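You operate a simulated robot arm through the tools that you are given. There is no shell and no other tool. Be economical: measure what you need, move in short steps, check, and stop when the job is done.

You run a simulated two-armed robot. Do the job below in one go: nothing can be reset, and whatever is moved stays where it is left.

## Task
Unpin the red comb holder, then pin and lock the green one.
Fine: slacken the wing nut and pull the pin out; on the other push the pin home, then tighten the nut; hold each one still with your other hand as you work.

The check looks at the end state, three seconds after you hand in, the way a careful person would. Anything else that was tipped, shoved, dropped, spilled or broken makes it a failure.

## Robot
Two 6-joint arms with two-finger parallel grippers on one trunk, on a base that drives. Base frame: it is fixed to the floor where the robot stands at the start and does not move with it; the origin is under the middle of the robot, x ahead of it, y to its left, z up; the surface under the hand at the start is at about z = 0.8. Lengths are in m, angles in rad, forces in N, time in s.
The left shoulder is at the start at [0.06, 0.187, 1.097], the right one opposite. With the tool pointing down near the work surface each hand reaches from about 0.26 to 0.62 m from the robot's upright axis, wherever it stands, measured 20 degrees to its own side. Places, roughly: black-handled tray [-1.5, 2.25, 0.75]; clasp lever of the blue mould [0.8, -0.5, 0.9]; clasp lever of the grey mould [0.8, -0.2, 0.9]; clay extruder plunger [0.8, -0.9, 0.8]; pin of the green comb holder [0.5, 0.1, 0.8]; pin of the red comb holder [0.5, -0.3, 0.8]; plaster slab with the red grip [-1.5, 1.5, 0.75]; plaster slab with the yellow grip [-1.5, 1.25, 0.75]; push rod of the blue mould [0.8, -0.5, 0.8]; push rod of the grey mould [0.8, -0.2, 0.8]; red slide of the gauge [0.8, 0.2, 0.8]; ribbed clay piece [-1.5, 1.75, 0.75]; white rod [-1.5, 2, 0.75]; wing nut of the gauge [0.8, 0.1, 0.8]; wing nut of the green comb holder [0.5, 0.2, 0.9]; wing nut of the red comb holder [0.5, -0.2, 0.9]. Payload 1.57 kg a hand.
The TCP of each hand is the grasp point between the finger pads, 0.03 m short of the fingertips. In the tool frame z runs along the fingers and y along their closing line. The gripper opens to 0.11 m. The fingers are 0.024 m wide and 0.012 m thick; the gripper's body (0.048 by 0.112 m) begins 0.078 m behind the TCP.
Orientation is that of the tool frame in the base frame, as a unit quaternion [x, y, z, w]. With the fingers straight down and closing along the base's y, the tool's x points along the base's -x, its y along +y and its z along -z.

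## Interface
- The arms move only by the tool move_arm. It takes "left_series", "right_series" or both (then of equal length, played together; a hand with none holds still); each is a list of rows, each a list of 6 numbers: the shift along the tool's x, y, z in cm, then the turn, a rotation vector about the tool's x, y, z in rad. In form: [[tx, ty, tz, wx, wy, wz], ...]. A call has 1 to 12 rows; each row is the pose to reach, as a shift and turn from the pose commanded when the call began, along the tool's axes at that moment. "left_jaw" and "right_jaw" are, for a hand that has rows, the gripper command, from -1 (shut) to 1 (fully open), values between in proportion, set as the call begins (left out, the last holds). A row lasts 0.2 s, in which the tool goes at most 0.05 m and 0.15 rad; a call with a longer step from one row to the next is refused whole, and so is a gripper value outside its range. A pose out of reach is approached as far as the arm can. The call stops where the force on the tool passes 50 N (or 10 N more than at its start, if that is more) or the arm is blocked; 0.2 s more then pass. The fingers move at their own pace (about 0.153 m/s each) and stop on an object; they squeeze with about 43 N. The grip force told is the motor's: it shows also when the fingers shut on nothing. Time passes only in rows, and 0.2 s behind the last, so rows that repeat a pose let the fingers close. The reply holds the time, the measured pose of the TCP, the force on the tool along the base axes, the opening and the grip force, in the units named above and with some noise, with the torque about the TCP (base axes, N m) and any sound that the robot's microphone picked up.
- Cameras (640 x 400 px; columns grow to the right, rows downward): "scene" is now at [0.0135, -0.0022, 1.6471]; the picture's right is [-0.09, -1.00, 0.00], its down [-0.81, 0.08, -0.58] and it looks along [0.57, -0.05, -0.82] (base axes); focal length 284 px, centre (320, 200). "left" rides on the left gripper at [0.07, -0.016, -0.141] in its tool frame; the picture's right is [0.23, 0.97, 0.00], its down [-0.86, 0.20, -0.48] and it looks along [-0.47, 0.11, 0.88] (tool axes); focal length 222 px, centre (320, 200). "right" rides on the right gripper at [0.07, 0.016, -0.141] in its tool frame; the picture's right is [-0.23, 0.97, 0.00], its down [-0.86, -0.20, -0.48] and it looks along [-0.47, -0.11, 0.88] (tool axes); focal length 222 px, centre (320, 200). There is no depth. A picture from a camera that has moved, and an enlarged one, comes with that camera's place and axes in the base frame and with its lens. The place of the scene camera against the robot may be out by one fixed shift of up to 0.018 m in any direction.
- camera(camera): a new picture of that camera. The clock stands still meanwhile.
- slide_trunk(by): slides the trunk up (or, below 0, down) by that many m; the arms and the scene camera ride with it, the base frame stays. It gives what a move gives, with no picture.
- drive_base(legs): drives the robot by 1 to 6 legs, each [ahead, left, turn to the left] in m, m and rad, along the robot's own axes; the way and the turn of a leg run together, so that a leg with both is an arc; at most 1.5 m and 3.142 rad a leg. The arms and the cameras ride along, it lands a little off, and it stops where it bumps. It gives what a move gives.
- turn_head(pan, tilt): turns the head with the scene camera to pan (to the left, within 1.501 rad either way) and tilt (down, from -0.506 to 1.204), counted from straight ahead of the robot. It gives what a move gives.
- close_up(camera, box): a new picture of the part [left, top, right, bottom] of that camera's present view, enlarged. The clock stands still meanwhile.
- hand_in(): hands the job in; it is judged then, once.

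Work in short steps. Places have to be worked out from the pictures, the camera data and where the tool is seen: move nearer, look again, correct. Check each grasp and each placing, and mend what went wrong. You have 120 turns and 88 pictures in all, those below and enlarged ones among them. Open the grippers and draw the arms clear of the work before you hand the job in, unless the task says otherwise; then end with one line.

The tools are called by a JSON object that holds its "api" and its "payload". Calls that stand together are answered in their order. move_arm: Moves the arms, as the interface text tells. Its arguments: {"type":"object","properties":{"left_series":{"type":"array"},"left_jaw":{"type":"number"},"right_series":{"type":"array"},"right_jaw":{"type":"number"}},"required":[]} The other tools are called the same way: slide_trunk (by) slides the trunk up or down; drive_base (legs) drives the base; turn_head (pan, tilt) turns the head that bears the scene camera; camera (camera) takes a picture; close_up (camera, box) takes an enlarged picture of a part of a camera's view; hand_in () hands the job in.

At the start:

```text
clock: 0.0
left_tcp_pos: [0.4574, 0.1021, 1.1518]
left_orientation: [0.0, 1.0, -0.001, -0.001]
left_ft_force: [-0.3, -0.3, -0.3]
left_moment: [0.02, 0.0, 0.02]
left_width: 0.1099
left_grip_force: 0.1
right_tcp_pos: [0.4216, -0.2055, 1.1686]
right_orientation: [0.0, 1.0, 0.0, 0.0]
right_ft_force: [0.0, 0.3, 0.6]
right_moment: [-0.02, 0.0, -0.02]
right_width: 0.1101
right_grip_force: 0.1
trunk travel left (down, up): [-0.725, 0.265]
robot x, y, heading: [-0.0025, 0.002, 0.001]
head pan, tilt: [-0.094, 0.956]
```

scene: 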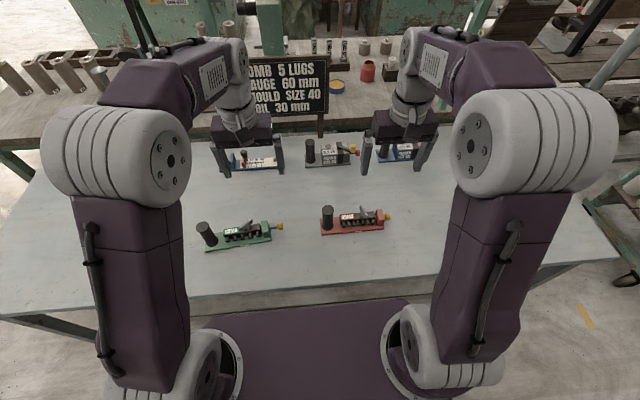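
right: 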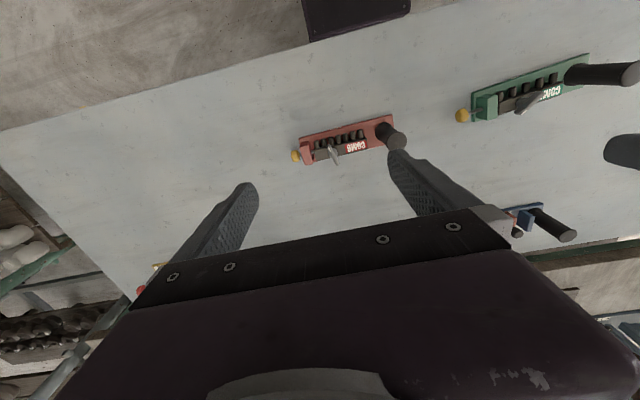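
left: 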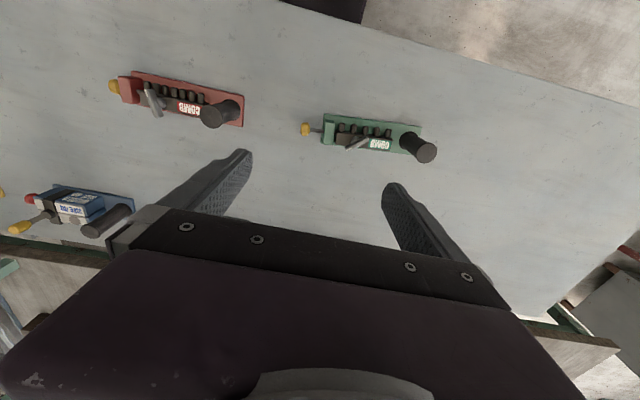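

I'll look closely at the two holders first.

{"api": "close_up", "payload": {"camera": "scene", "box": [190, 190, 410, 260]}}

{"api": "close_up", "payload": {"camera": "left", "box": [280, 90, 460, 190]}}

{"api": "close_up", "payload": {"camera": "right", "box": [270, 90, 430, 190]}}

```text
2.91 times, centred on (300, 225) of scene
camera zoom: at [0.0135, -0.0022, 1.6471], right [-0.09, -1.0, 0.0], down [-0.81, 0.08, -0.58], along [0.57, -0.05, -0.82], focal length 825 px, centre (378, 127)
```

zoom: 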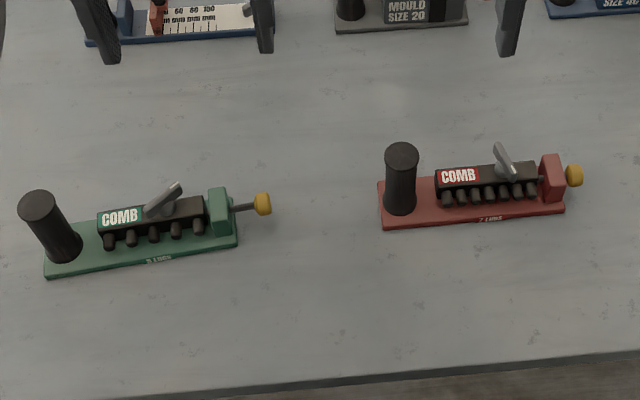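

```text
3.56 times, centred on (370, 140) of left
camera zoom: at [0.3875, 0.0876, 1.2922], right [-0.23, 0.97, 0.0], down [0.86, 0.2, 0.48], along [0.47, 0.11, -0.88], focal length 790 px, centre (142, 413)
```

zoom: 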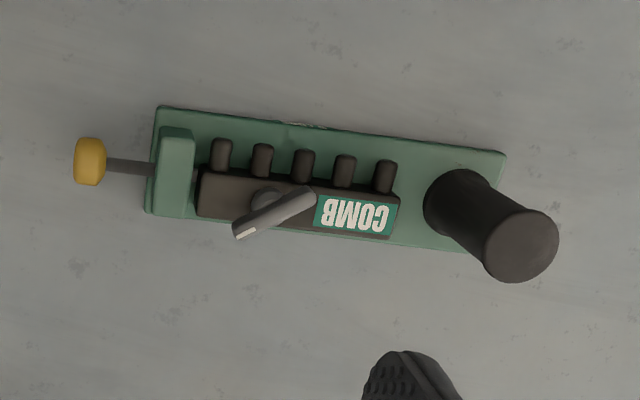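

```text
4.00 times, centred on (350, 140) of right
camera zoom: at [0.3508, -0.188, 1.311], right [0.23, 0.97, 0.0], down [0.86, -0.2, 0.48], along [0.47, -0.11, -0.88], focal length 888 px, centre (200, 440)
```

zoom: 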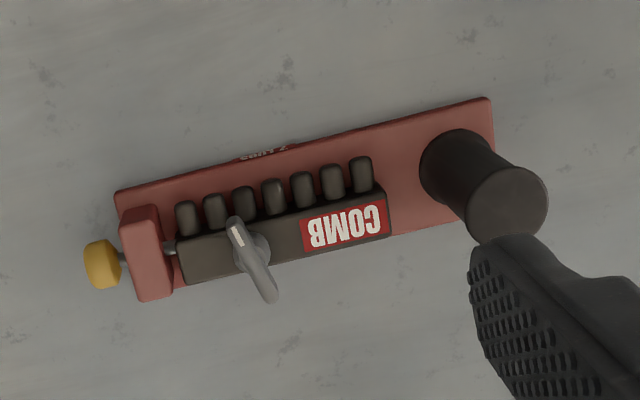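

Both holders lie roughly along y: black post on the +y side, wing nut in the middle, pin knob on the −y side. I judge the red post at about (0.49, −0.07), its nut at (0.494, −0.19) and its knob at (0.486, −0.275). I'll slide the base right so the red holder is centred between the arms.

{"api": "drive_base", "payload": {"legs": [[0, -0.17, 0]]}}

{"api": "camera", "payload": {"camera": "scene"}}

{"api": "camera", "payload": {"camera": "right"}}

{"api": "camera", "payload": {"camera": "left"}}

```text
clock: 1.5
left_tcp_pos: [0.4569, -0.0674, 1.1514]
left_orientation: [0.001, 1.0, -0.001, 0.0]
left_ft_force: [-0.7, 0.2, -0.2]
left_moment: [-0.01, 0.0, -0.01]
left_width: 0.1099
left_grip_force: 0.1
right_tcp_pos: [0.4202, -0.3766, 1.1698]
right_orientation: [0.001, 1.0, -0.001, 0.001]
right_ft_force: [0.1, -0.1, 0.0]
right_moment: [-0.01, -0.02, 0.01]
right_width: 0.1097
right_grip_force: 0.0
trunk travel left (down, up): [-0.725, 0.265]
robot x, y, heading: [0.0017, -0.1723, -0.005]
head pan, tilt: [-0.094, 0.956]
```

```text
81 pictures are left
camera scene: at [0.0133, -0.1715, 1.6471], right [-0.1, -1.0, 0.0], down [-0.81, 0.08, -0.58], along [0.57, -0.06, -0.82], focal length 284 px, centre (320, 200)
```

scene: 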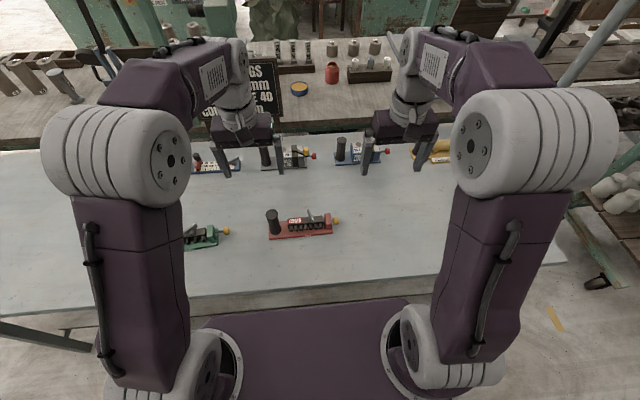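

```text
80 pictures are left
camera right: at [0.3503, -0.3586, 1.3114], right [0.23, 0.97, 0.0], down [0.85, -0.2, 0.48], along [0.47, -0.11, -0.88], focal length 222 px, centre (320, 200)
```

right: 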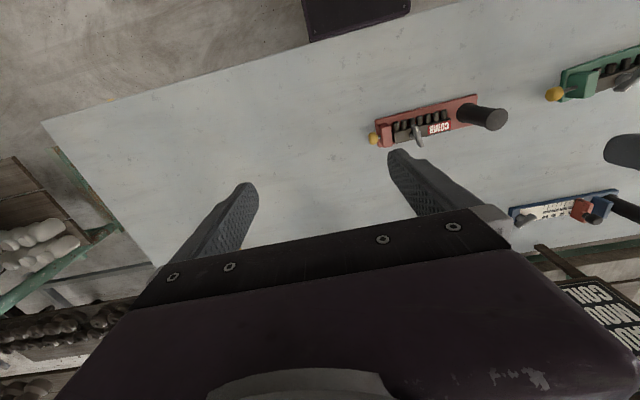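

```text
79 pictures are left
camera left: at [0.3875, -0.083, 1.292], right [-0.23, 0.97, 0.0], down [0.86, 0.2, 0.48], along [0.47, 0.11, -0.88], focal length 222 px, centre (320, 200)
```

left: 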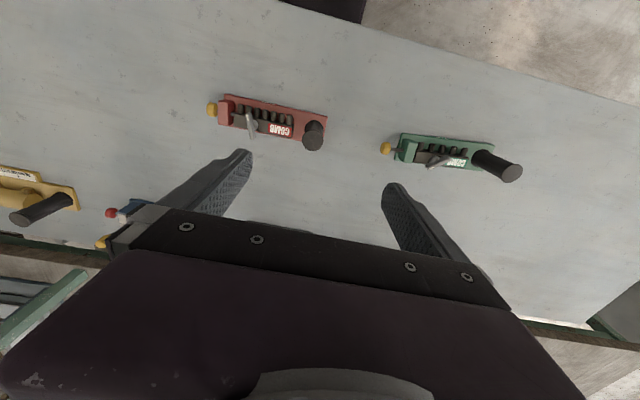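

The base landed at y=−0.172. Triangulating the red post gives about (0.478, −0.075) with its top near z=0.90. I'll turn the left hand 90° so it closes along x, with its camera on the outer side.

{"api": "move_arm", "payload": {"left_series": [[0, 0, 0, 0, 0, 0.15], [0, 0, 0, 0, 0, 0.3], [0, 0, 0, 0, 0, 0.45], [0, 0, 0, 0, 0, 0.6], [0, 0, 0, 0, 0, 0.75], [0, 0, 0, 0, 0, 0.9], [0, 0, 2, 0, 0, 1.05], [0, 0, 4, 0, 0, 1.2], [0, 0, 6, 0, 0, 1.35], [0, 0, 8, 0, 0, 1.5], [0, 0, 10, 0, 0, 1.57]]}}

{"api": "camera", "payload": {"camera": "left"}}

```text
clock: 3.9
left_tcp_pos: [0.4561, -0.0694, 1.0524]
left_orientation: [0.708, 0.706, 0.0, 0.0]
left_ft_force: [-0.5, 0.7, -0.6]
left_moment: [0.04, 0.02, -0.02]
left_width: 0.1098
left_grip_force: 0.0
right_tcp_pos: [0.4205, -0.3774, 1.1698]
right_orientation: [0.0, 1.0, 0.001, 0.0]
right_ft_force: [-0.7, 0.1, -0.6]
right_moment: [0.05, -0.04, -0.01]
right_width: 0.1098
right_grip_force: 0.0
trunk travel left (down, up): [-0.725, 0.265]
robot x, y, heading: [0.0013, -0.1708, -0.001]
head pan, tilt: [-0.094, 0.956]
```

```text
78 pictures are left
camera left: at [0.4407, 0.0015, 1.1919], right [0.97, 0.22, 0.0], down [0.2, -0.86, 0.48], along [0.11, -0.47, -0.88], focal length 222 px, centre (320, 200)
```

left: 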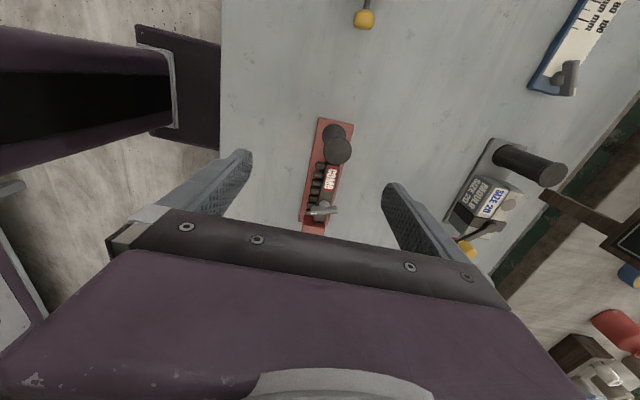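

The rotated view confirms the red post at (0.4806, −0.0753). I'll tilt the left hand 0.4 rad outward and lower it around the post, jaws open.

{"api": "move_arm", "payload": {"left_series": [[0, 0.8, 2, 0, -0.1, 0], [-0.3, 1.6, 4, 0, -0.2, 0], [-0.6, 2.4, 6, 0, -0.3, 0], [-0.6, 2.4, 8, 0, -0.4, 0], [-0.6, 2.4, 11, 0, -0.4, 0], [-0.6, 2.4, 14, 0, -0.4, 0], [-0.6, 2.4, 16, 0, -0.4, 0], [-0.6, 2.4, 17.5, 0, -0.4, 0]], "left_jaw": 1}}

{"api": "camera", "payload": {"camera": "left"}}

```text
clock: 5.7
left_tcp_pos: [0.482, -0.0777, 0.8754]
left_orientation: [0.694, 0.692, -0.141, 0.139]
left_ft_force: [0.1, 0.2, -0.4]
left_moment: [-0.01, 0.04, -0.01]
left_width: 0.1101
left_grip_force: 0.0
right_tcp_pos: [0.4213, -0.3785, 1.1692]
right_orientation: [0.001, 1.0, 0.0, 0.0]
right_ft_force: [-0.3, -1.0, 0.1]
right_moment: [0.04, -0.01, 0.02]
right_width: 0.1101
right_grip_force: 0.1
trunk travel left (down, up): [-0.725, 0.265]
robot x, y, heading: [-0.0004, -0.1749, -0.005]
head pan, tilt: [-0.094, 0.956]
```

```text
77 pictures are left
camera left: at [0.4659, 0.0418, 0.9772], right [0.97, 0.21, -0.09], down [0.2, -0.6, 0.77], along [0.11, -0.77, -0.63], focal length 222 px, centre (320, 200)
```

left: 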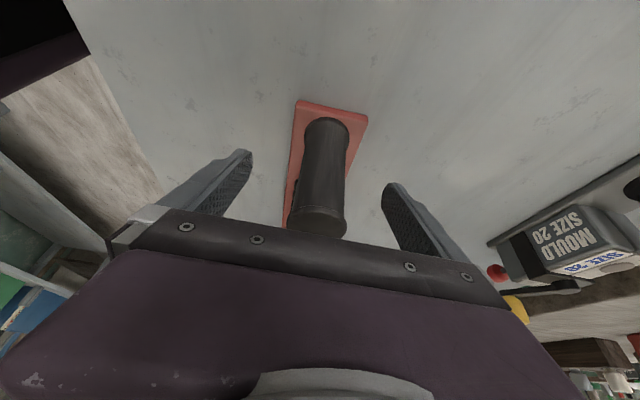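

The post sits centred between the fingers, so I'll close the left gripper.

{"api": "move_arm", "payload": {"left_series": [[0, 0, 0, 0, 0, 0], [0, 0, 0, 0, 0, 0], [0, 0, 0, 0, 0, 0]], "left_jaw": -1}}

{"api": "close_up", "payload": {"camera": "right", "box": [340, 60, 540, 185]}}

{"api": "close_up", "payload": {"camera": "scene", "box": [230, 180, 390, 260]}}

```text
clock: 6.5
left_tcp_pos: [0.4822, -0.0773, 0.8756]
left_orientation: [0.693, 0.693, -0.14, 0.141]
left_ft_force: [0.7, 1.0, 0.7]
left_moment: [-0.29, -0.12, 0.12]
left_width: 0.0333
left_grip_force: 41.3
right_tcp_pos: [0.4208, -0.378, 1.1696]
right_orientation: [0.001, 1.0, 0.001, 0.0]
right_ft_force: [0.9, 0.2, 0.7]
right_moment: [-0.01, -0.01, -0.04]
right_width: 0.1098
right_grip_force: 0.1
trunk travel left (down, up): [-0.725, 0.265]
robot x, y, heading: [-0.0, -0.1721, -0.003]
head pan, tilt: [-0.094, 0.956]
```

```text
3.20 times, centred on (440, 122) of right
camera zoom: at [0.3504, -0.3606, 1.311], right [0.23, 0.97, 0.0], down [0.85, -0.2, 0.48], along [0.47, -0.11, -0.88], focal length 711 px, centre (-64, 448)
```

zoom: 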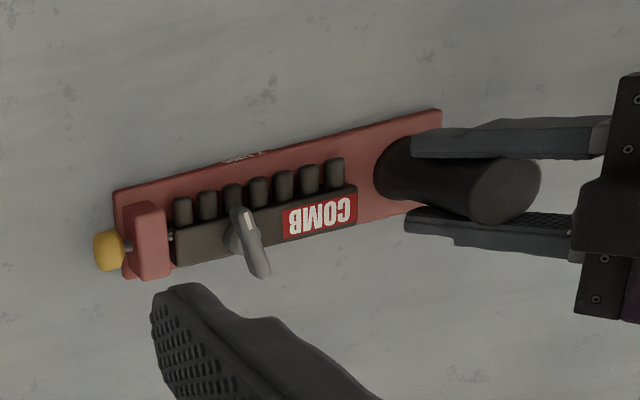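

```text
4.00 times, centred on (310, 220) of scene
camera zoom: at [0.0135, -0.1741, 1.6471], right [-0.1, -1.0, 0.0], down [-0.81, 0.08, -0.58], along [0.57, -0.06, -0.82], focal length 1135 px, centre (360, 120)
```

zoom: 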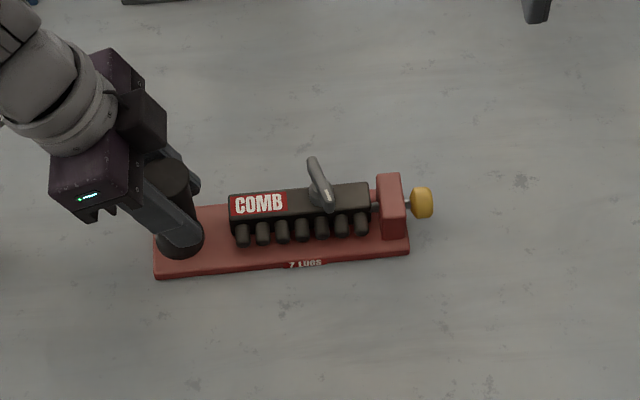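

The red post is gripped, width 0.033. The nut's bar is centred at about (0.493, −0.194) and angled about 15° from x. I'll bring the right hand over it, turned to match the bar, and stay well above to look.

{"api": "move_arm", "payload": {"right_series": [[-1.2, 3, 1, 0, 0, -0.06], [-2.4, 6, 3, 0, 0, -0.13], [-3.6, 9, 5, 0, 0, -0.2], [-4.8, 12, 7, 0, 0, -0.26], [-6, 15, 9, 0, 0, -0.26], [-7.2, 18.4, 11, 0, 0, -0.26], [-7.2, 18.4, 14, 0, 0, -0.26]], "right_jaw": 0.1}}

{"api": "camera", "payload": {"camera": "right"}}

```text
clock: 8.1
left_tcp_pos: [0.4818, -0.0777, 0.8753]
left_orientation: [0.693, 0.693, -0.141, 0.14]
left_ft_force: [-0.2, 0.8, -0.2]
left_moment: [-0.17, -0.07, 0.02]
left_width: 0.0329
left_grip_force: 41.1
right_tcp_pos: [0.4931, -0.1935, 1.0307]
right_orientation: [-0.128, 0.992, 0.001, 0.0]
right_ft_force: [-0.4, 0.9, -0.2]
right_moment: [-0.02, -0.01, -0.01]
right_width: 0.0606
right_grip_force: 0.2
trunk travel left (down, up): [-0.725, 0.265]
robot x, y, heading: [-0.003, -0.1689, -0.0]
head pan, tilt: [-0.094, 0.956]
```

```text
74 pictures are left
camera right: at [0.421, -0.1946, 1.1721], right [-0.03, 1.0, 0.0], down [0.88, 0.03, 0.48], along [0.48, 0.01, -0.88], focal length 222 px, centre (320, 200)
```

right: 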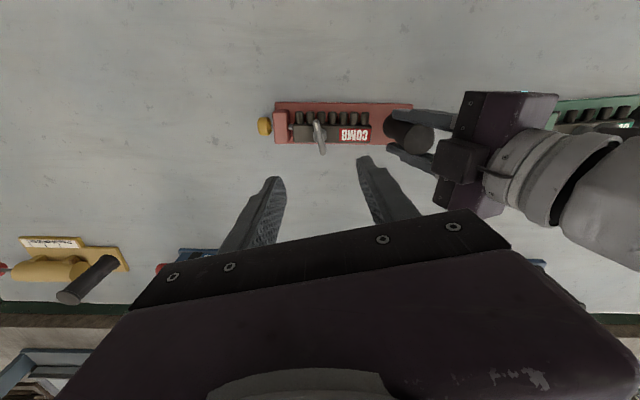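

The nut's bar shows ahead of the fingertips. I'll enlarge it for height and angle.

{"api": "close_up", "payload": {"camera": "right", "box": [250, 90, 410, 190]}}

{"api": "close_up", "payload": {"camera": "left", "box": [220, 80, 420, 205]}}

```text
4.00 times, centred on (330, 140) of right
camera zoom: at [0.421, -0.1946, 1.1721], right [-0.03, 1.0, 0.0], down [0.88, 0.03, 0.48], along [0.48, 0.01, -0.88], focal length 888 px, centre (280, 440)
```

zoom: 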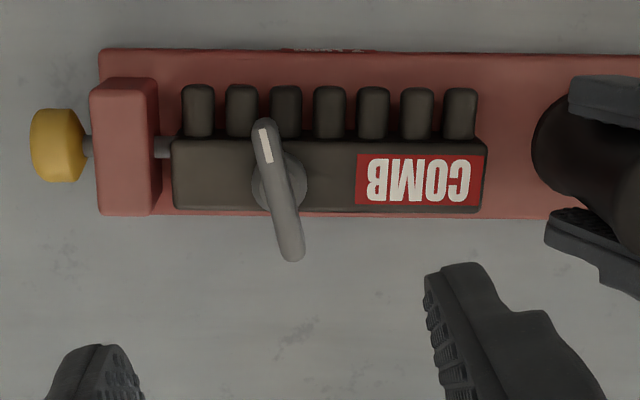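

```text
3.20 times, centred on (320, 142) of left
camera zoom: at [0.4658, 0.0423, 0.9773], right [0.97, 0.21, -0.09], down [0.2, -0.6, 0.77], along [0.11, -0.77, -0.63], focal length 711 px, centre (320, 384)
```

zoom: 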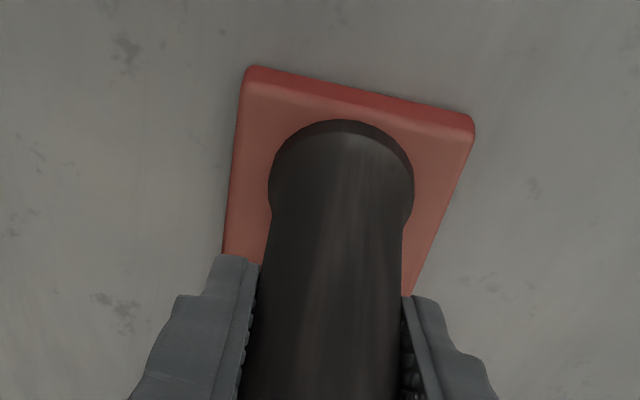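

Triangulated, the bar is at z≈0.866 and the comb-box top at z≈0.838, with the bar centre at (0.492, −0.195). I'll lower to TCP z≈0.881, putting the fingertips at about 0.851, astride the bar.

{"api": "move_arm", "payload": {"right_series": [[0.1, -0.1, 4, 0, 0, 0], [0.1, -0.1, 8, 0, 0, 0], [0.1, -0.1, 11, 0, 0, 0], [0.1, -0.1, 13, 0, 0, 0], [0.1, -0.1, 15, 0, 0, 0]]}}

{"api": "camera", "payload": {"camera": "right"}}

{"api": "close_up", "payload": {"camera": "scene", "box": [230, 150, 390, 250]}}

```text
clock: 9.3
left_tcp_pos: [0.4817, -0.0785, 0.8734]
left_orientation: [0.694, 0.692, -0.14, 0.14]
left_ft_force: [1.1, 0.4, 0.2]
left_moment: [0.04, -0.07, 0.0]
left_width: 0.0328
left_grip_force: 40.7
right_tcp_pos: [0.4944, -0.1949, 0.879]
right_orientation: [-0.128, 0.992, 0.0, 0.0]
right_ft_force: [0.1, -0.2, 0.0]
right_moment: [0.0, 0.0, 0.0]
right_width: 0.0605
right_grip_force: 0.1
trunk travel left (down, up): [-0.725, 0.265]
robot x, y, heading: [0.0024, -0.1739, -0.006]
head pan, tilt: [-0.094, 0.956]
```

```text
71 pictures are left
camera right: at [0.4218, -0.196, 1.0216], right [-0.03, 1.0, 0.0], down [0.88, 0.03, 0.48], along [0.48, 0.01, -0.88], focal length 222 px, centre (320, 200)
```

right: 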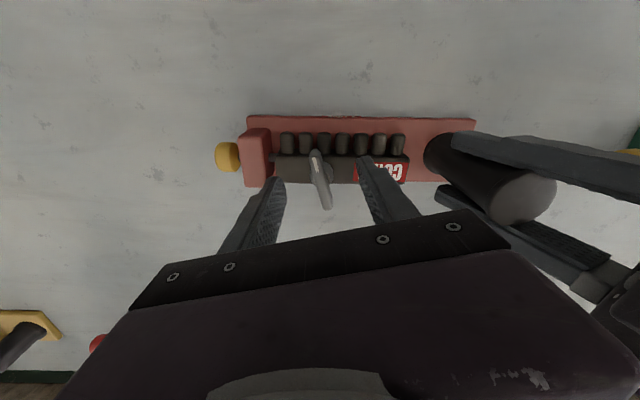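

```text
4.00 times, centred on (310, 200) of scene
camera zoom: at [0.0136, -0.1739, 1.6471], right [-0.1, -1.0, 0.0], down [-0.81, 0.08, -0.58], along [0.57, -0.06, -0.82], focal length 1135 px, centre (360, 200)
```

zoom: 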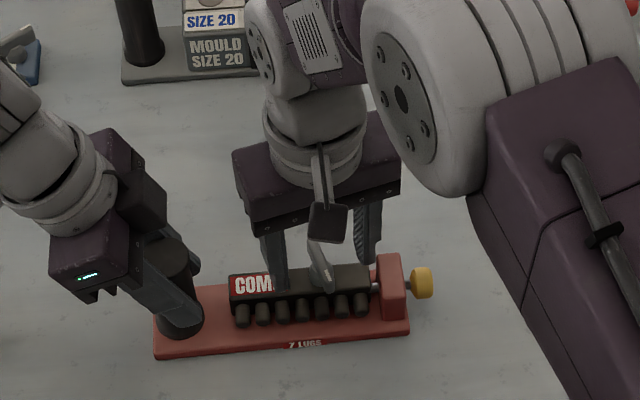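

The bar is astride and nothing is touching, so I'll close the right gripper on it.

{"api": "move_arm", "payload": {"right_series": [[0, 0, 0, 0, 0, 0], [0, 0, 0, 0, 0, 0], [0, 0, 0, 0, 0, 0]], "right_jaw": -1}}

{"api": "close_up", "payload": {"camera": "right", "box": [230, 100, 430, 225]}}

```text
clock: 10.1
left_tcp_pos: [0.4829, -0.0782, 0.876]
left_orientation: [0.694, 0.692, -0.141, 0.141]
left_ft_force: [5.6, -12.4, 0.8]
left_moment: [0.14, -0.1, -0.11]
left_width: 0.0324
left_grip_force: 41.1
right_tcp_pos: [0.4936, -0.1936, 0.8808]
right_orientation: [-0.129, 0.992, 0.001, 0.0]
right_ft_force: [-4.6, 13.8, 0.4]
right_moment: [0.2, 0.09, 0.56]
right_width: 0.0088
right_grip_force: 27.4
trunk travel left (down, up): [-0.725, 0.265]
robot x, y, heading: [-0.0022, -0.1726, -0.006]
head pan, tilt: [-0.094, 0.956]
```

```text
3.20 times, centred on (330, 162) of right
camera zoom: at [0.4218, -0.1957, 1.0217], right [-0.03, 1.0, 0.0], down [0.88, 0.03, 0.48], along [0.48, 0.01, -0.88], focal length 711 px, centre (288, 320)
```

zoom: 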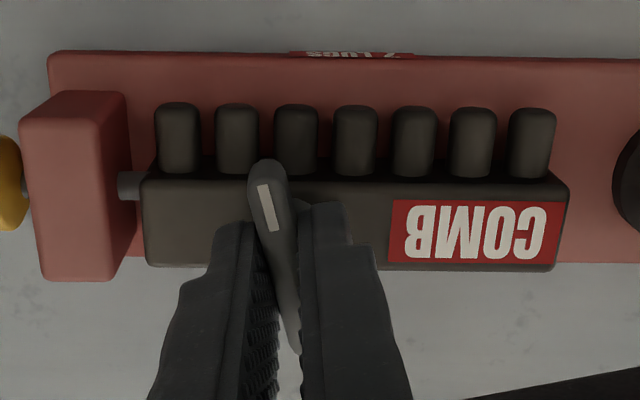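

The bar is gripped, width 0.009. I'll start loosening, anticlockwise from above (tool wz negative), with a small test turn while watching the torque.

{"api": "move_arm", "payload": {"right_series": [[0, 0.1, 0, 0, 0, -0.1], [0, 0.1, 0, 0, 0, -0.2], [0, 0.1, 0, 0, 0, -0.3]]}}

```text
clock: 10.9
left_tcp_pos: [0.4817, -0.0772, 0.8754]
left_orientation: [0.693, 0.693, -0.141, 0.14]
left_ft_force: [0.6, -5.3, 0.3]
left_moment: [-0.75, -0.07, 0.23]
left_width: 0.0329
left_grip_force: 40.8
right_tcp_pos: [0.4927, -0.1938, 0.8797]
right_orientation: [-0.276, 0.961, 0.0, 0.001]
right_ft_force: [-0.7, 3.8, 4.3]
right_moment: [0.45, -0.08, -0.19]
right_width: 0.0085
right_grip_force: 27.0
trunk travel left (down, up): [-0.725, 0.265]
robot x, y, heading: [-0.0012, -0.1718, -0.002]
head pan, tilt: [-0.094, 0.956]
```

The bar turns freely with low torque, so I'll go on turning.

{"api": "move_arm", "payload": {"right_series": [[0, 0, 0, 0, 0, -0.14], [0, 0, 0, 0, 0, -0.28], [0, 0, 0, 0, 0, -0.42], [0, 0, 0, 0, 0, -0.56], [0, 0, 0, 0, 0, -0.7], [0, 0, 0, 0, 0, -0.84], [0, 0, 0, 0, 0, -0.98]]}}

{"api": "camera", "payload": {"camera": "right"}}

```text
clock: 12.5
left_tcp_pos: [0.4815, -0.0777, 0.8749]
left_orientation: [0.692, 0.694, -0.14, 0.142]
left_ft_force: [-0.7, -16.8, -1.5]
left_moment: [-0.11, 0.01, -0.05]
left_width: 0.0328
left_grip_force: 41.1
right_tcp_pos: [0.491, -0.1936, 0.8792]
right_orientation: [-0.696, 0.718, 0.0, 0.0]
right_ft_force: [-0.2, 15.5, 0.1]
right_moment: [0.55, 0.01, -0.05]
right_width: 0.0087
right_grip_force: 27.8
trunk travel left (down, up): [-0.725, 0.265]
robot x, y, heading: [-0.0012, -0.1697, -0.001]
head pan, tilt: [-0.094, 0.956]
```

```text
68 pictures are left
camera right: at [0.4735, -0.2621, 1.0216], right [-0.97, 0.26, 0.0], down [0.22, 0.85, 0.48], along [0.12, 0.46, -0.88], focal length 222 px, centre (320, 200)
```

right: 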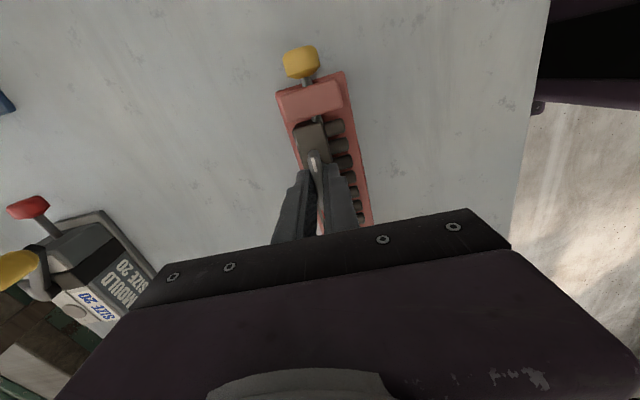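

Turned about 75° so far with the tip now toward −y. The loose green nut sits roughly 45° further, so I'll continue, easing the 15 N side load.

{"api": "move_arm", "payload": {"right_series": [[-0.1, 0, 0, 0, 0, -0.14], [-0.15, 0, 0, 0, 0, -0.28], [-0.15, 0, 0, 0, 0, -0.42], [-0.15, 0, 0, 0, 0, -0.56], [-0.15, 0, 0, 0, 0, -0.7], [-0.15, 0, 0, 0, 0, -0.82]]}}

{"api": "camera", "payload": {"camera": "right"}}

```text
clock: 13.9
left_tcp_pos: [0.4808, -0.0769, 0.8743]
left_orientation: [0.694, 0.692, -0.14, 0.141]
left_ft_force: [-1.2, -6.5, 0.2]
left_moment: [-0.4, -0.3, 0.53]
left_width: 0.0331
left_grip_force: 40.9
right_tcp_pos: [0.4936, -0.1928, 0.8805]
right_orientation: [0.925, -0.38, 0.001, -0.001]
right_ft_force: [0.6, 4.8, 7.2]
right_moment: [0.32, 0.19, -0.85]
right_width: 0.012
right_grip_force: 29.0
trunk travel left (down, up): [-0.725, 0.265]
robot x, y, heading: [0.0004, -0.1667, 0.002]
head pan, tilt: [-0.094, 0.956]
```

```text
67 pictures are left
camera right: at [0.5301, -0.2532, 1.0216], right [-0.85, -0.53, 0.0], down [-0.47, 0.74, 0.48], along [-0.25, 0.41, -0.88], focal length 222 px, centre (320, 200)
```

right: 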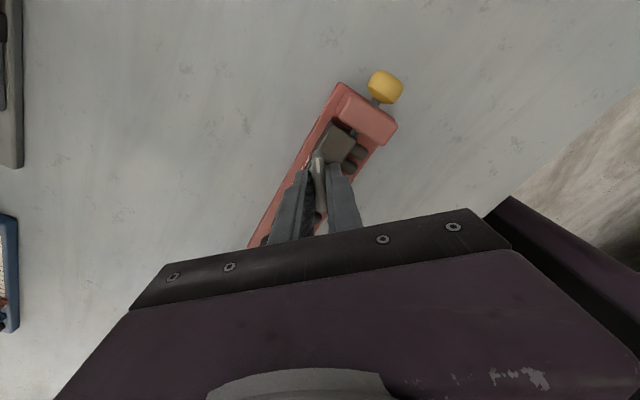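

Torque rose to −0.85 N m and the bar began to twist in the grip, so the nut is at its slack stop. I'll open the right hand and rise, then look.

{"api": "move_arm", "payload": {"right_series": [[0, 0, 0, 0, 0, 0.05], [0, 0, 0, 0, 0, 0.05], [0, 0, -3, 0, 0, 0.15], [0, 0, -6, 0, 0, 0.3], [0, 0, -10, 0, 0, 0.45], [0, 0, -12, 0, 0, 0.6], [0, 0, -12, 0, 0, 0.75]], "right_jaw": 0.1}}

{"api": "camera", "payload": {"camera": "right"}}

```text
clock: 15.5
left_tcp_pos: [0.4824, -0.0783, 0.8753]
left_orientation: [0.694, 0.692, -0.141, 0.14]
left_ft_force: [-0.4, 0.5, -0.2]
left_moment: [0.32, -0.08, 0.11]
left_width: 0.0332
left_grip_force: 40.3
right_tcp_pos: [0.4921, -0.1933, 1.001]
right_orientation: [0.72, -0.694, 0.0, 0.0]
right_ft_force: [0.2, 0.4, -1.1]
right_moment: [0.04, -0.01, 0.03]
right_width: 0.0604
right_grip_force: 0.0
trunk travel left (down, up): [-0.725, 0.265]
robot x, y, heading: [-0.0023, -0.1753, -0.004]
head pan, tilt: [-0.094, 0.956]
```

```text
66 pictures are left
camera right: at [0.4768, -0.2619, 1.143], right [-0.98, 0.19, 0.0], down [0.17, 0.86, 0.48], along [0.09, 0.47, -0.88], focal length 222 px, centre (320, 200)
```

right: 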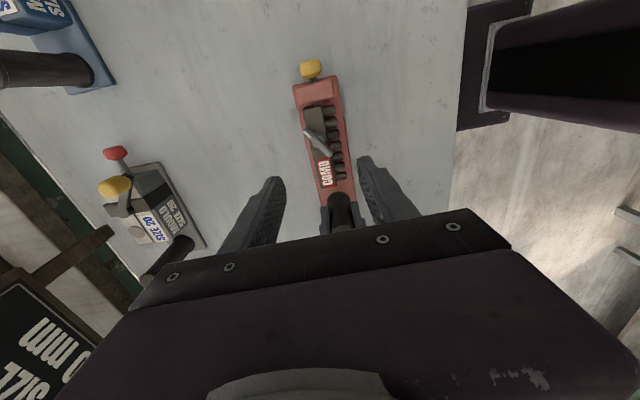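

The nut's bar has clearly swung round, and the knob works out at about (0.485, −0.276, 0.835). I'll move the right hand over and down to just above it, then check.

{"api": "move_arm", "payload": {"right_series": [[3, 0.4, 0, 0, 0, 0], [6, 0.7, 1, 0, 0, 0], [8.7, 1.0, 3, 0, 0, 0], [8.7, 1.0, 6, 0, 0, 0], [8.7, 1.0, 9, 0, 0, 0]]}}

{"api": "camera", "payload": {"camera": "right"}}

{"api": "close_up", "payload": {"camera": "scene", "box": [230, 150, 390, 250]}}

```text
clock: 16.7
left_tcp_pos: [0.4815, -0.0789, 0.8753]
left_orientation: [0.693, 0.693, -0.14, 0.141]
left_ft_force: [-0.4, -1.0, -0.1]
left_moment: [-0.04, -0.09, -0.08]
left_width: 0.0329
left_grip_force: 40.1
right_tcp_pos: [0.4853, -0.2813, 0.9109]
right_orientation: [0.72, -0.693, -0.001, 0.0]
right_ft_force: [-0.5, -1.1, 0.5]
right_moment: [-0.02, 0.0, -0.02]
right_width: 0.0605
right_grip_force: 0.0
trunk travel left (down, up): [-0.725, 0.265]
robot x, y, heading: [0.0019, -0.1706, -0.001]
head pan, tilt: [-0.094, 0.956]
```

```text
65 pictures are left
camera right: at [0.47, -0.3498, 1.052], right [-0.98, 0.19, 0.0], down [0.17, 0.86, 0.48], along [0.09, 0.47, -0.88], focal length 222 px, centre (320, 200)
```

right: 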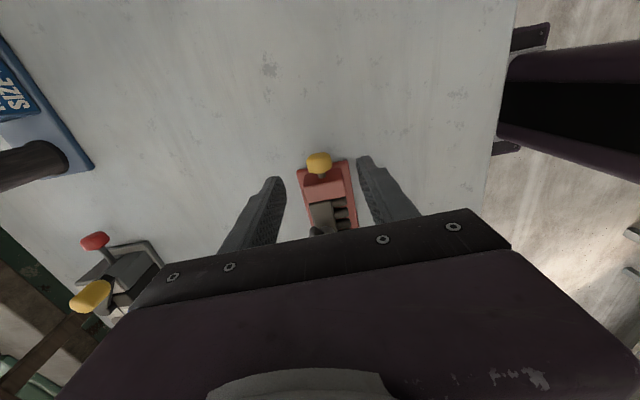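

```text
4.00 times, centred on (310, 200) of scene
camera zoom: at [0.0137, -0.1742, 1.6471], right [-0.1, -1.0, 0.0], down [-0.81, 0.08, -0.58], along [0.57, -0.06, -0.82], focal length 1135 px, centre (360, 200)
```

zoom: 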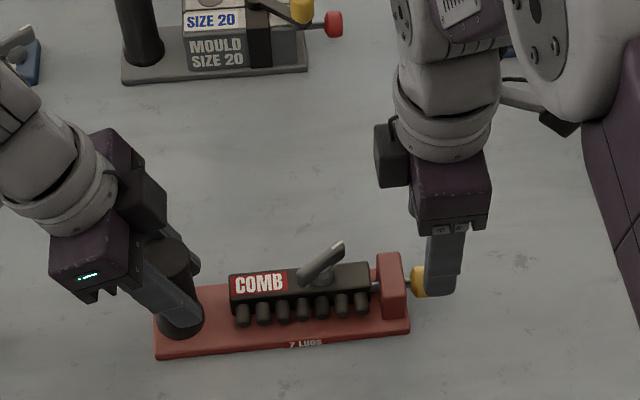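

The knob confirms at (0.485, −0.276), centred between the fingers. I'll lower 6.5 cm at y≈−0.281, clear of the end block, then close.

{"api": "move_arm", "payload": {"right_series": [[0, 0, 2.5, 0, 0, 0], [0, 0, 5, 0, 0, 0], [0, 0, 6.5, 0, 0, 0]]}}

{"api": "move_arm", "payload": {"right_series": [[0, 0, 0, 0, 0, 0], [0, 0, 0, 0, 0, 0], [0, 0, 0, 0, 0, 0]], "right_jaw": -1}}

{"api": "camera", "payload": {"camera": "right"}}

```text
clock: 17.5
left_tcp_pos: [0.4824, -0.0786, 0.8736]
left_orientation: [0.694, 0.692, -0.141, 0.14]
left_ft_force: [-1.2, -0.8, -0.1]
left_moment: [-0.07, -0.08, 0.01]
left_width: 0.0331
left_grip_force: 40.8
right_tcp_pos: [0.4829, -0.2811, 0.8435]
right_orientation: [0.72, -0.694, 0.001, 0.001]
right_ft_force: [-0.1, -0.3, -0.1]
right_moment: [0.02, -0.01, 0.01]
right_width: 0.0606
right_grip_force: 0.0
trunk travel left (down, up): [-0.725, 0.265]
robot x, y, heading: [0.0029, -0.1722, 0.002]
head pan, tilt: [-0.094, 0.956]
```

```text
clock: 18.3
left_tcp_pos: [0.4818, -0.0784, 0.8744]
left_orientation: [0.694, 0.692, -0.141, 0.14]
left_ft_force: [-5.1, 2.2, 3.4]
left_moment: [-0.08, 0.12, -0.52]
left_width: 0.033
left_grip_force: 41.1
right_tcp_pos: [0.483, -0.2826, 0.8432]
right_orientation: [0.72, -0.694, 0.0, 0.0]
right_ft_force: [4.9, -0.9, 0.7]
right_moment: [-0.1, -0.09, -0.58]
right_width: 0.0244
right_grip_force: 36.4
trunk travel left (down, up): [-0.725, 0.265]
robot x, y, heading: [0.0011, -0.1725, -0.009]
head pan, tilt: [-0.094, 0.956]
```

```text
63 pictures are left
camera right: at [0.4695, -0.3517, 0.9853], right [-0.98, 0.19, 0.0], down [0.17, 0.86, 0.48], along [0.09, 0.47, -0.88], focal length 222 px, centre (320, 200)
```

right: 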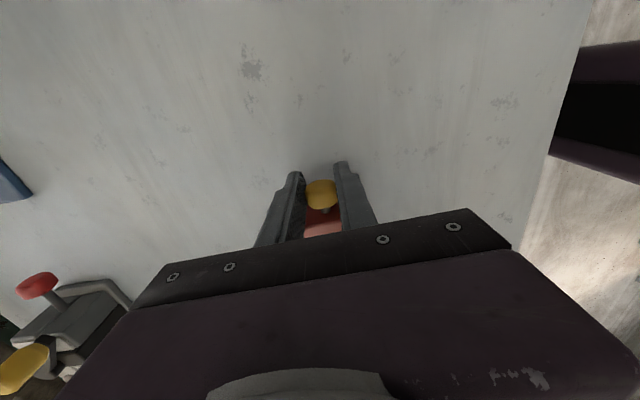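

The knob is gripped at width 0.024. Pulling along −y (tool +x, aligned with the holder axis) in small steps.

{"api": "move_arm", "payload": {"right_series": [[0.4, 0, 0, 0, 0, 0], [0.8, 0, 0, 0, 0, 0], [1.2, 0, 0, 0, 0, 0], [1.6, 0, 0, 0, 0, 0], [2.0, 0, 0, 0, 0, 0]]}}

{"api": "close_up", "payload": {"camera": "scene", "box": [230, 150, 390, 250]}}

```text
clock: 19.5
left_tcp_pos: [0.4818, -0.078, 0.8751]
left_orientation: [0.693, 0.693, -0.14, 0.141]
left_ft_force: [2.5, -3.2, 0.2]
left_moment: [0.19, -0.03, 0.75]
left_width: 0.0328
left_grip_force: 41.5
right_tcp_pos: [0.4849, -0.3021, 0.8434]
right_orientation: [0.72, -0.694, -0.001, 0.0]
right_ft_force: [-2.6, 3.2, 4.1]
right_moment: [0.16, 0.07, -0.28]
right_width: 0.0248
right_grip_force: 36.1
trunk travel left (down, up): [-0.725, 0.265]
robot x, y, heading: [0.0016, -0.1671, -0.003]
head pan, tilt: [-0.094, 0.956]
```

```text
4.00 times, centred on (310, 200) of scene
camera zoom: at [0.0133, -0.1745, 1.6471], right [-0.1, -1.0, 0.0], down [-0.81, 0.08, -0.58], along [0.57, -0.05, -0.82], focal length 1135 px, centre (360, 200)
```

zoom: 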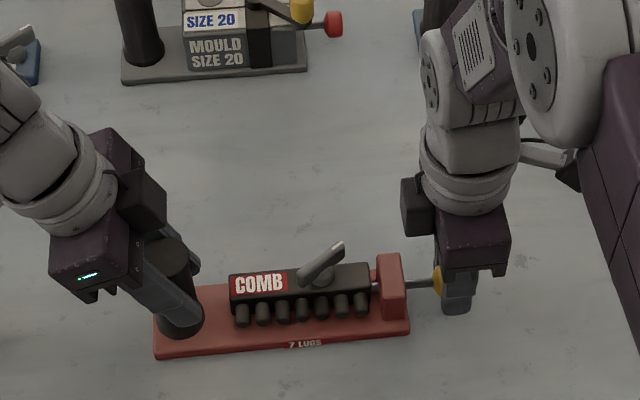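

The pin is sliding out at about 3 N and still spans the gap to the comb. I'll keep pulling until a stop is felt.

{"api": "move_arm", "payload": {"right_series": [[0.3, 0, 0, 0, 0, 0], [0.6, 0, 0, 0, 0, 0], [0.9, 0, 0, 0, 0, 0], [1.2, 0, 0, 0, 0, 0]]}}

{"api": "close_up", "payload": {"camera": "scene", "box": [230, 150, 390, 250]}}

```text
clock: 20.5
left_tcp_pos: [0.481, -0.0793, 0.8748]
left_orientation: [0.694, 0.692, -0.142, 0.14]
left_ft_force: [0.7, -33.3, -0.9]
left_moment: [-0.71, -0.05, 0.16]
left_width: 0.0334
left_grip_force: 41.1
right_tcp_pos: [0.4863, -0.3119, 0.8441]
right_orientation: [0.721, -0.693, 0.0, -0.001]
right_ft_force: [-1.1, 31.7, 1.4]
right_moment: [0.38, 0.02, -0.06]
right_width: 0.0248
right_grip_force: 37.4
trunk travel left (down, up): [-0.725, 0.265]
robot x, y, heading: [-0.0034, -0.1715, 0.0]
head pan, tilt: [-0.094, 0.956]
```

```text
4.00 times, centred on (310, 200) of scene
camera zoom: at [0.0134, -0.1749, 1.6471], right [-0.1, -1.0, 0.0], down [-0.81, 0.08, -0.58], along [0.57, -0.05, -0.82], focal length 1135 px, centre (360, 200)
```

zoom: 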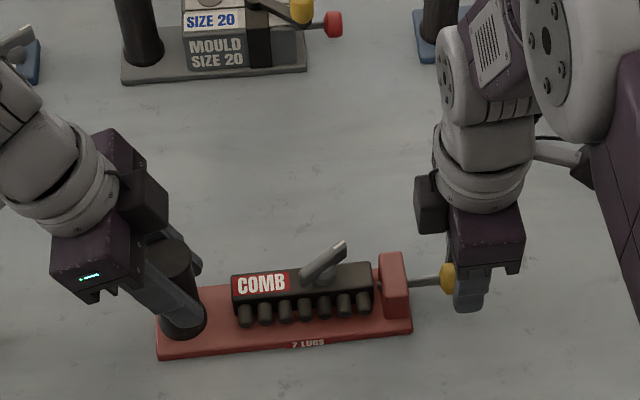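

A firm stop at about 3 cm of travel (32 N). I'll ease the tension and release the knob, then back away along −y and up.

{"api": "move_arm", "payload": {"right_series": [[-0.15, 0, 0, 0, 0, 0], [-0.2, 0, 0, 0, 0, 0]]}}

{"api": "move_arm", "payload": {"right_series": [[0, 0, 0, 0, 0, 0], [0, 0, 0, 0, 0, 0], [0, 0, -3, 0, 0, 0], [0, 0, -7, 0, 0, 0], [3, 0, -11, 0, 0, 0]], "right_jaw": 0.1}}

{"api": "close_up", "payload": {"camera": "right", "box": [240, 60, 400, 160]}}

{"api": "close_up", "payload": {"camera": "scene", "box": [270, 190, 350, 240]}}

```text
clock: 21.1
left_tcp_pos: [0.4827, -0.0789, 0.8751]
left_orientation: [0.694, 0.692, -0.141, 0.141]
left_ft_force: [-1.5, -21.0, 0.1]
left_moment: [-0.55, 0.11, -0.1]
left_width: 0.0328
left_grip_force: 41.2
right_tcp_pos: [0.4853, -0.3088, 0.8438]
right_orientation: [0.72, -0.694, 0.0, 0.0]
right_ft_force: [0.8, 19.8, 0.7]
right_moment: [0.48, -0.14, -0.28]
right_width: 0.0247
right_grip_force: 35.9
trunk travel left (down, up): [-0.725, 0.265]
robot x, y, heading: [-0.0018, -0.1686, -0.002]
head pan, tilt: [-0.094, 0.956]
```

```text
clock: 22.3
left_tcp_pos: [0.4823, -0.0791, 0.8745]
left_orientation: [0.693, 0.693, -0.14, 0.14]
left_ft_force: [0.3, 2.0, 1.1]
left_moment: [0.63, -0.18, 0.04]
left_width: 0.0325
left_grip_force: 40.7
right_tcp_pos: [0.4901, -0.3378, 0.9568]
right_orientation: [0.721, -0.693, -0.001, 0.0]
right_ft_force: [0.2, -0.4, -1.1]
right_moment: [0.02, -0.04, -0.02]
right_width: 0.0602
right_grip_force: 0.1
trunk travel left (down, up): [-0.725, 0.265]
robot x, y, heading: [0.0006, -0.1702, -0.001]
head pan, tilt: [-0.094, 0.956]
```

```text
4.00 times, centred on (320, 110) of right
camera zoom: at [0.4763, -0.4073, 1.0988], right [-0.98, 0.19, 0.0], down [0.17, 0.86, 0.48], along [0.09, 0.47, -0.88], focal length 888 px, centre (320, 560)
```

zoom: 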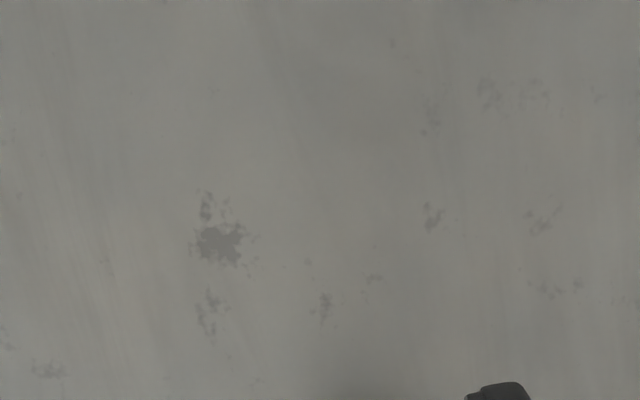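

```text
8.00 times, centred on (310, 215) of scene
camera zoom: at [0.0125, -0.176, 1.6469], right [-0.1, -1.0, 0.0], down [-0.81, 0.08, -0.58], along [0.57, -0.05, -0.82], focal length 2270 px, centre (400, 80)
```

zoom: 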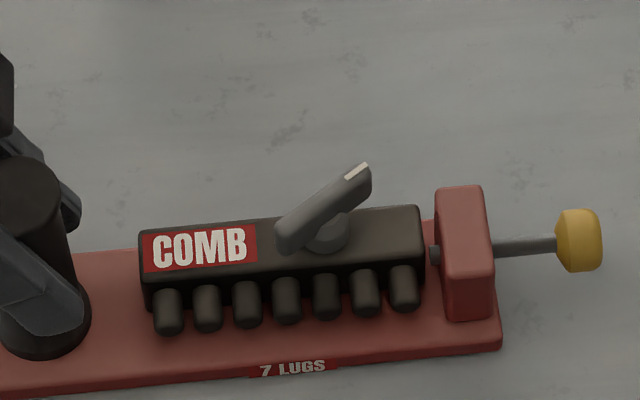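

The red pin is fully drawn: its end is clear of the comb and the nut is loose. I'll release the left hand and lift it straight back.

{"api": "move_arm", "payload": {"left_series": [[0, 0, 0, 0, 0, 0], [0, 0, 0, 0, 0, 0], [0, 0, -3, 0, 0, 0], [0, 0, -7, 0, 0, 0], [0, 0, -11, 0, 0, 0], [0, 0, -15, 0, 0, 0], [0, 0, -18, 0, 0, 0]], "left_jaw": 1, "right_series": [[0, 0, -3, 0, 0, 0], [0, 0, -6, 0, 0, 0], [0, 0, -8, 0, 0, 0], [0, 0, -8, 0, 0, 0], [0, 0, -8, 0, 0, 0], [0, 0, -8, 0, 0, 0], [0, 0, -8, 0, 0, 0]]}}

{"api": "close_up", "payload": {"camera": "scene", "box": [240, 180, 360, 255]}}

```text
clock: 23.9
left_tcp_pos: [0.4813, -0.0068, 1.0425]
left_orientation: [0.693, 0.693, -0.14, 0.14]
left_ft_force: [-0.4, -0.1, -0.1]
left_moment: [0.0, 0.01, -0.02]
left_width: 0.1096
left_grip_force: 0.1
right_tcp_pos: [0.4879, -0.3412, 1.0385]
right_orientation: [0.72, -0.694, -0.001, -0.001]
right_ft_force: [0.1, 0.8, -0.2]
right_moment: [-0.01, 0.0, 0.02]
right_width: 0.0606
right_grip_force: 0.0
trunk travel left (down, up): [-0.725, 0.265]
robot x, y, heading: [-0.0016, -0.1701, -0.002]
head pan, tilt: [-0.094, 0.956]
```

```text
5.33 times, centred on (300, 218) of scene
camera zoom: at [0.0127, -0.1741, 1.647], right [-0.1, -1.0, 0.0], down [-0.81, 0.08, -0.58], along [0.57, -0.06, -0.82], focal length 1513 px, centre (427, 107)
```

zoom: 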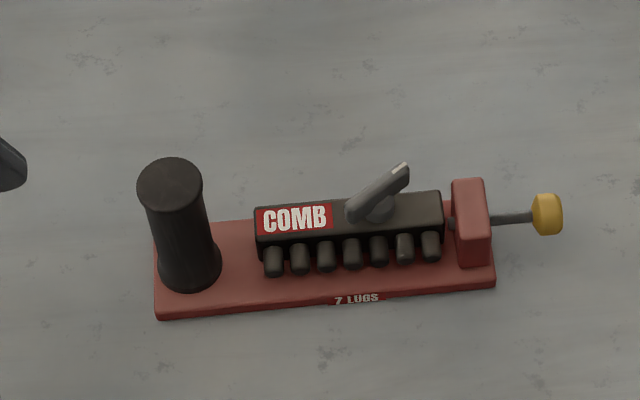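

The red holder is done. I'll slide the base left 0.36 m to centre on the green one; both hands are at z≈1.04, above everything on the table.

{"api": "drive_base", "payload": {"legs": [[0, 0.36, 0]]}}

{"api": "camera", "payload": {"camera": "left"}}

{"api": "close_up", "payload": {"camera": "scene", "box": [220, 170, 400, 270]}}

{"api": "camera", "payload": {"camera": "right"}}

```text
clock: 26.2
left_tcp_pos: [0.4844, 0.3545, 1.0412]
left_orientation: [0.696, 0.69, -0.141, 0.14]
left_ft_force: [0.6, 0.8, 0.1]
left_moment: [-0.01, 0.02, 0.03]
left_width: 0.1101
left_grip_force: 0.1
right_tcp_pos: [0.488, 0.0198, 1.0375]
right_orientation: [0.718, -0.697, 0.0, 0.0]
right_ft_force: [-0.4, 0.0, 0.4]
right_moment: [0.01, 0.0, 0.0]
right_width: 0.0606
right_grip_force: 0.0
trunk travel left (down, up): [-0.725, 0.265]
robot x, y, heading: [-0.0025, 0.1928, -0.01]
head pan, tilt: [-0.094, 0.956]
```

```text
57 pictures are left
camera left: at [0.4695, 0.4742, 1.1442], right [0.98, 0.2, -0.09], down [0.19, -0.6, 0.77], along [0.1, -0.77, -0.63], focal length 222 px, centre (320, 200)
```

left: 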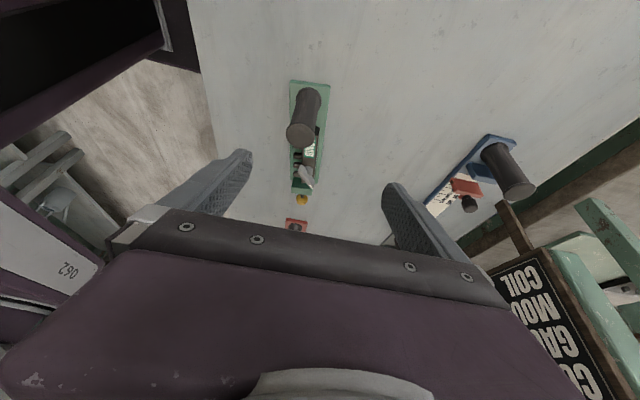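

```text
3.56 times, centred on (310, 220) of scene
camera zoom: at [0.0155, 0.19, 1.6471], right [-0.1, -0.99, 0.0], down [-0.81, 0.08, -0.58], along [0.57, -0.06, -0.82], focal length 1009 px, centre (356, 129)
```

zoom: 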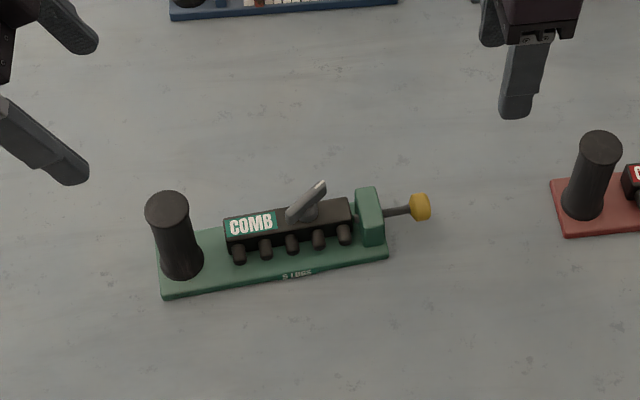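

```text
55 pictures are left
camera right: at [0.4737, -0.0493, 1.1786], right [-0.98, 0.2, 0.0], down [0.17, 0.86, 0.48], along [0.09, 0.47, -0.88], focal length 222 px, centre (320, 200)
```

right: 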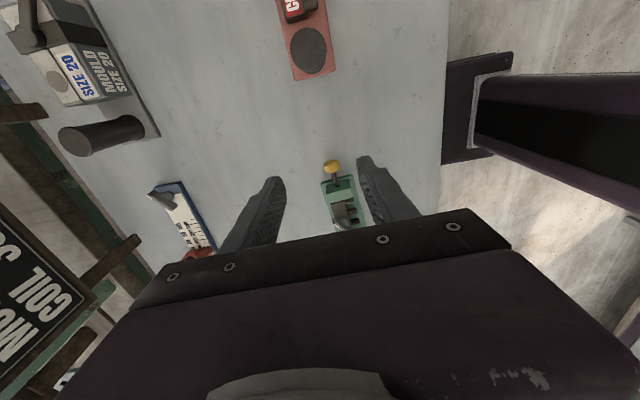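

Green post at about (0.4595, 0.300), knob at (0.478, 0.078, 0.835), with the axis yawed about 5°. I'll bring the left hand down around the green post.

{"api": "move_arm", "payload": {"left_series": [[0.6, -1.2, 1, 0, 0, 0], [1.3, -2.5, 3, 0, 0, 0], [1.3, -2.5, 6, 0, 0, 0], [1.3, -2.5, 9, 0, 0, 0], [1.3, -2.5, 12, 0, 0, 0], [1.3, -2.5, 15, 0, 0, 0], [1.3, -2.5, 17.4, 0, 0, 0]], "left_jaw": 1}}

{"api": "camera", "payload": {"camera": "left"}}

```text
clock: 27.8
left_tcp_pos: [0.4597, 0.2983, 0.8769]
left_orientation: [0.696, 0.69, -0.141, 0.139]
left_ft_force: [0.4, 0.0, -0.1]
left_moment: [0.01, 0.02, 0.03]
left_width: 0.1098
left_grip_force: 0.1
right_tcp_pos: [0.4894, 0.0196, 1.037]
right_orientation: [0.717, -0.697, 0.001, -0.001]
right_ft_force: [-0.4, -0.6, -0.4]
right_moment: [0.04, 0.01, 0.0]
right_width: 0.0606
right_grip_force: 0.1
trunk travel left (down, up): [-0.725, 0.265]
robot x, y, heading: [0.0032, 0.19, -0.008]
head pan, tilt: [-0.094, 0.956]
```

```text
54 pictures are left
camera left: at [0.445, 0.4196, 0.9787], right [0.98, 0.2, -0.09], down [0.19, -0.6, 0.77], along [0.1, -0.77, -0.63], focal length 222 px, centre (320, 200)
```

left: 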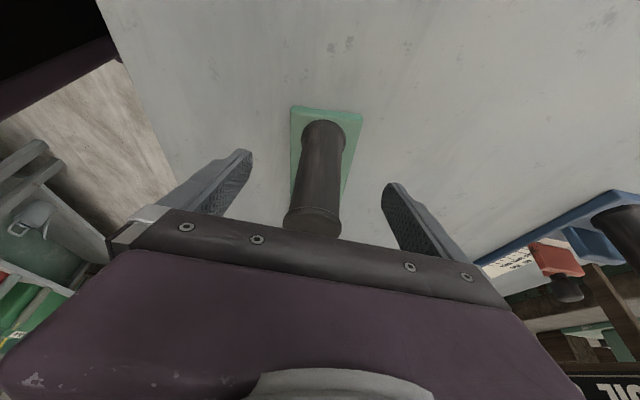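

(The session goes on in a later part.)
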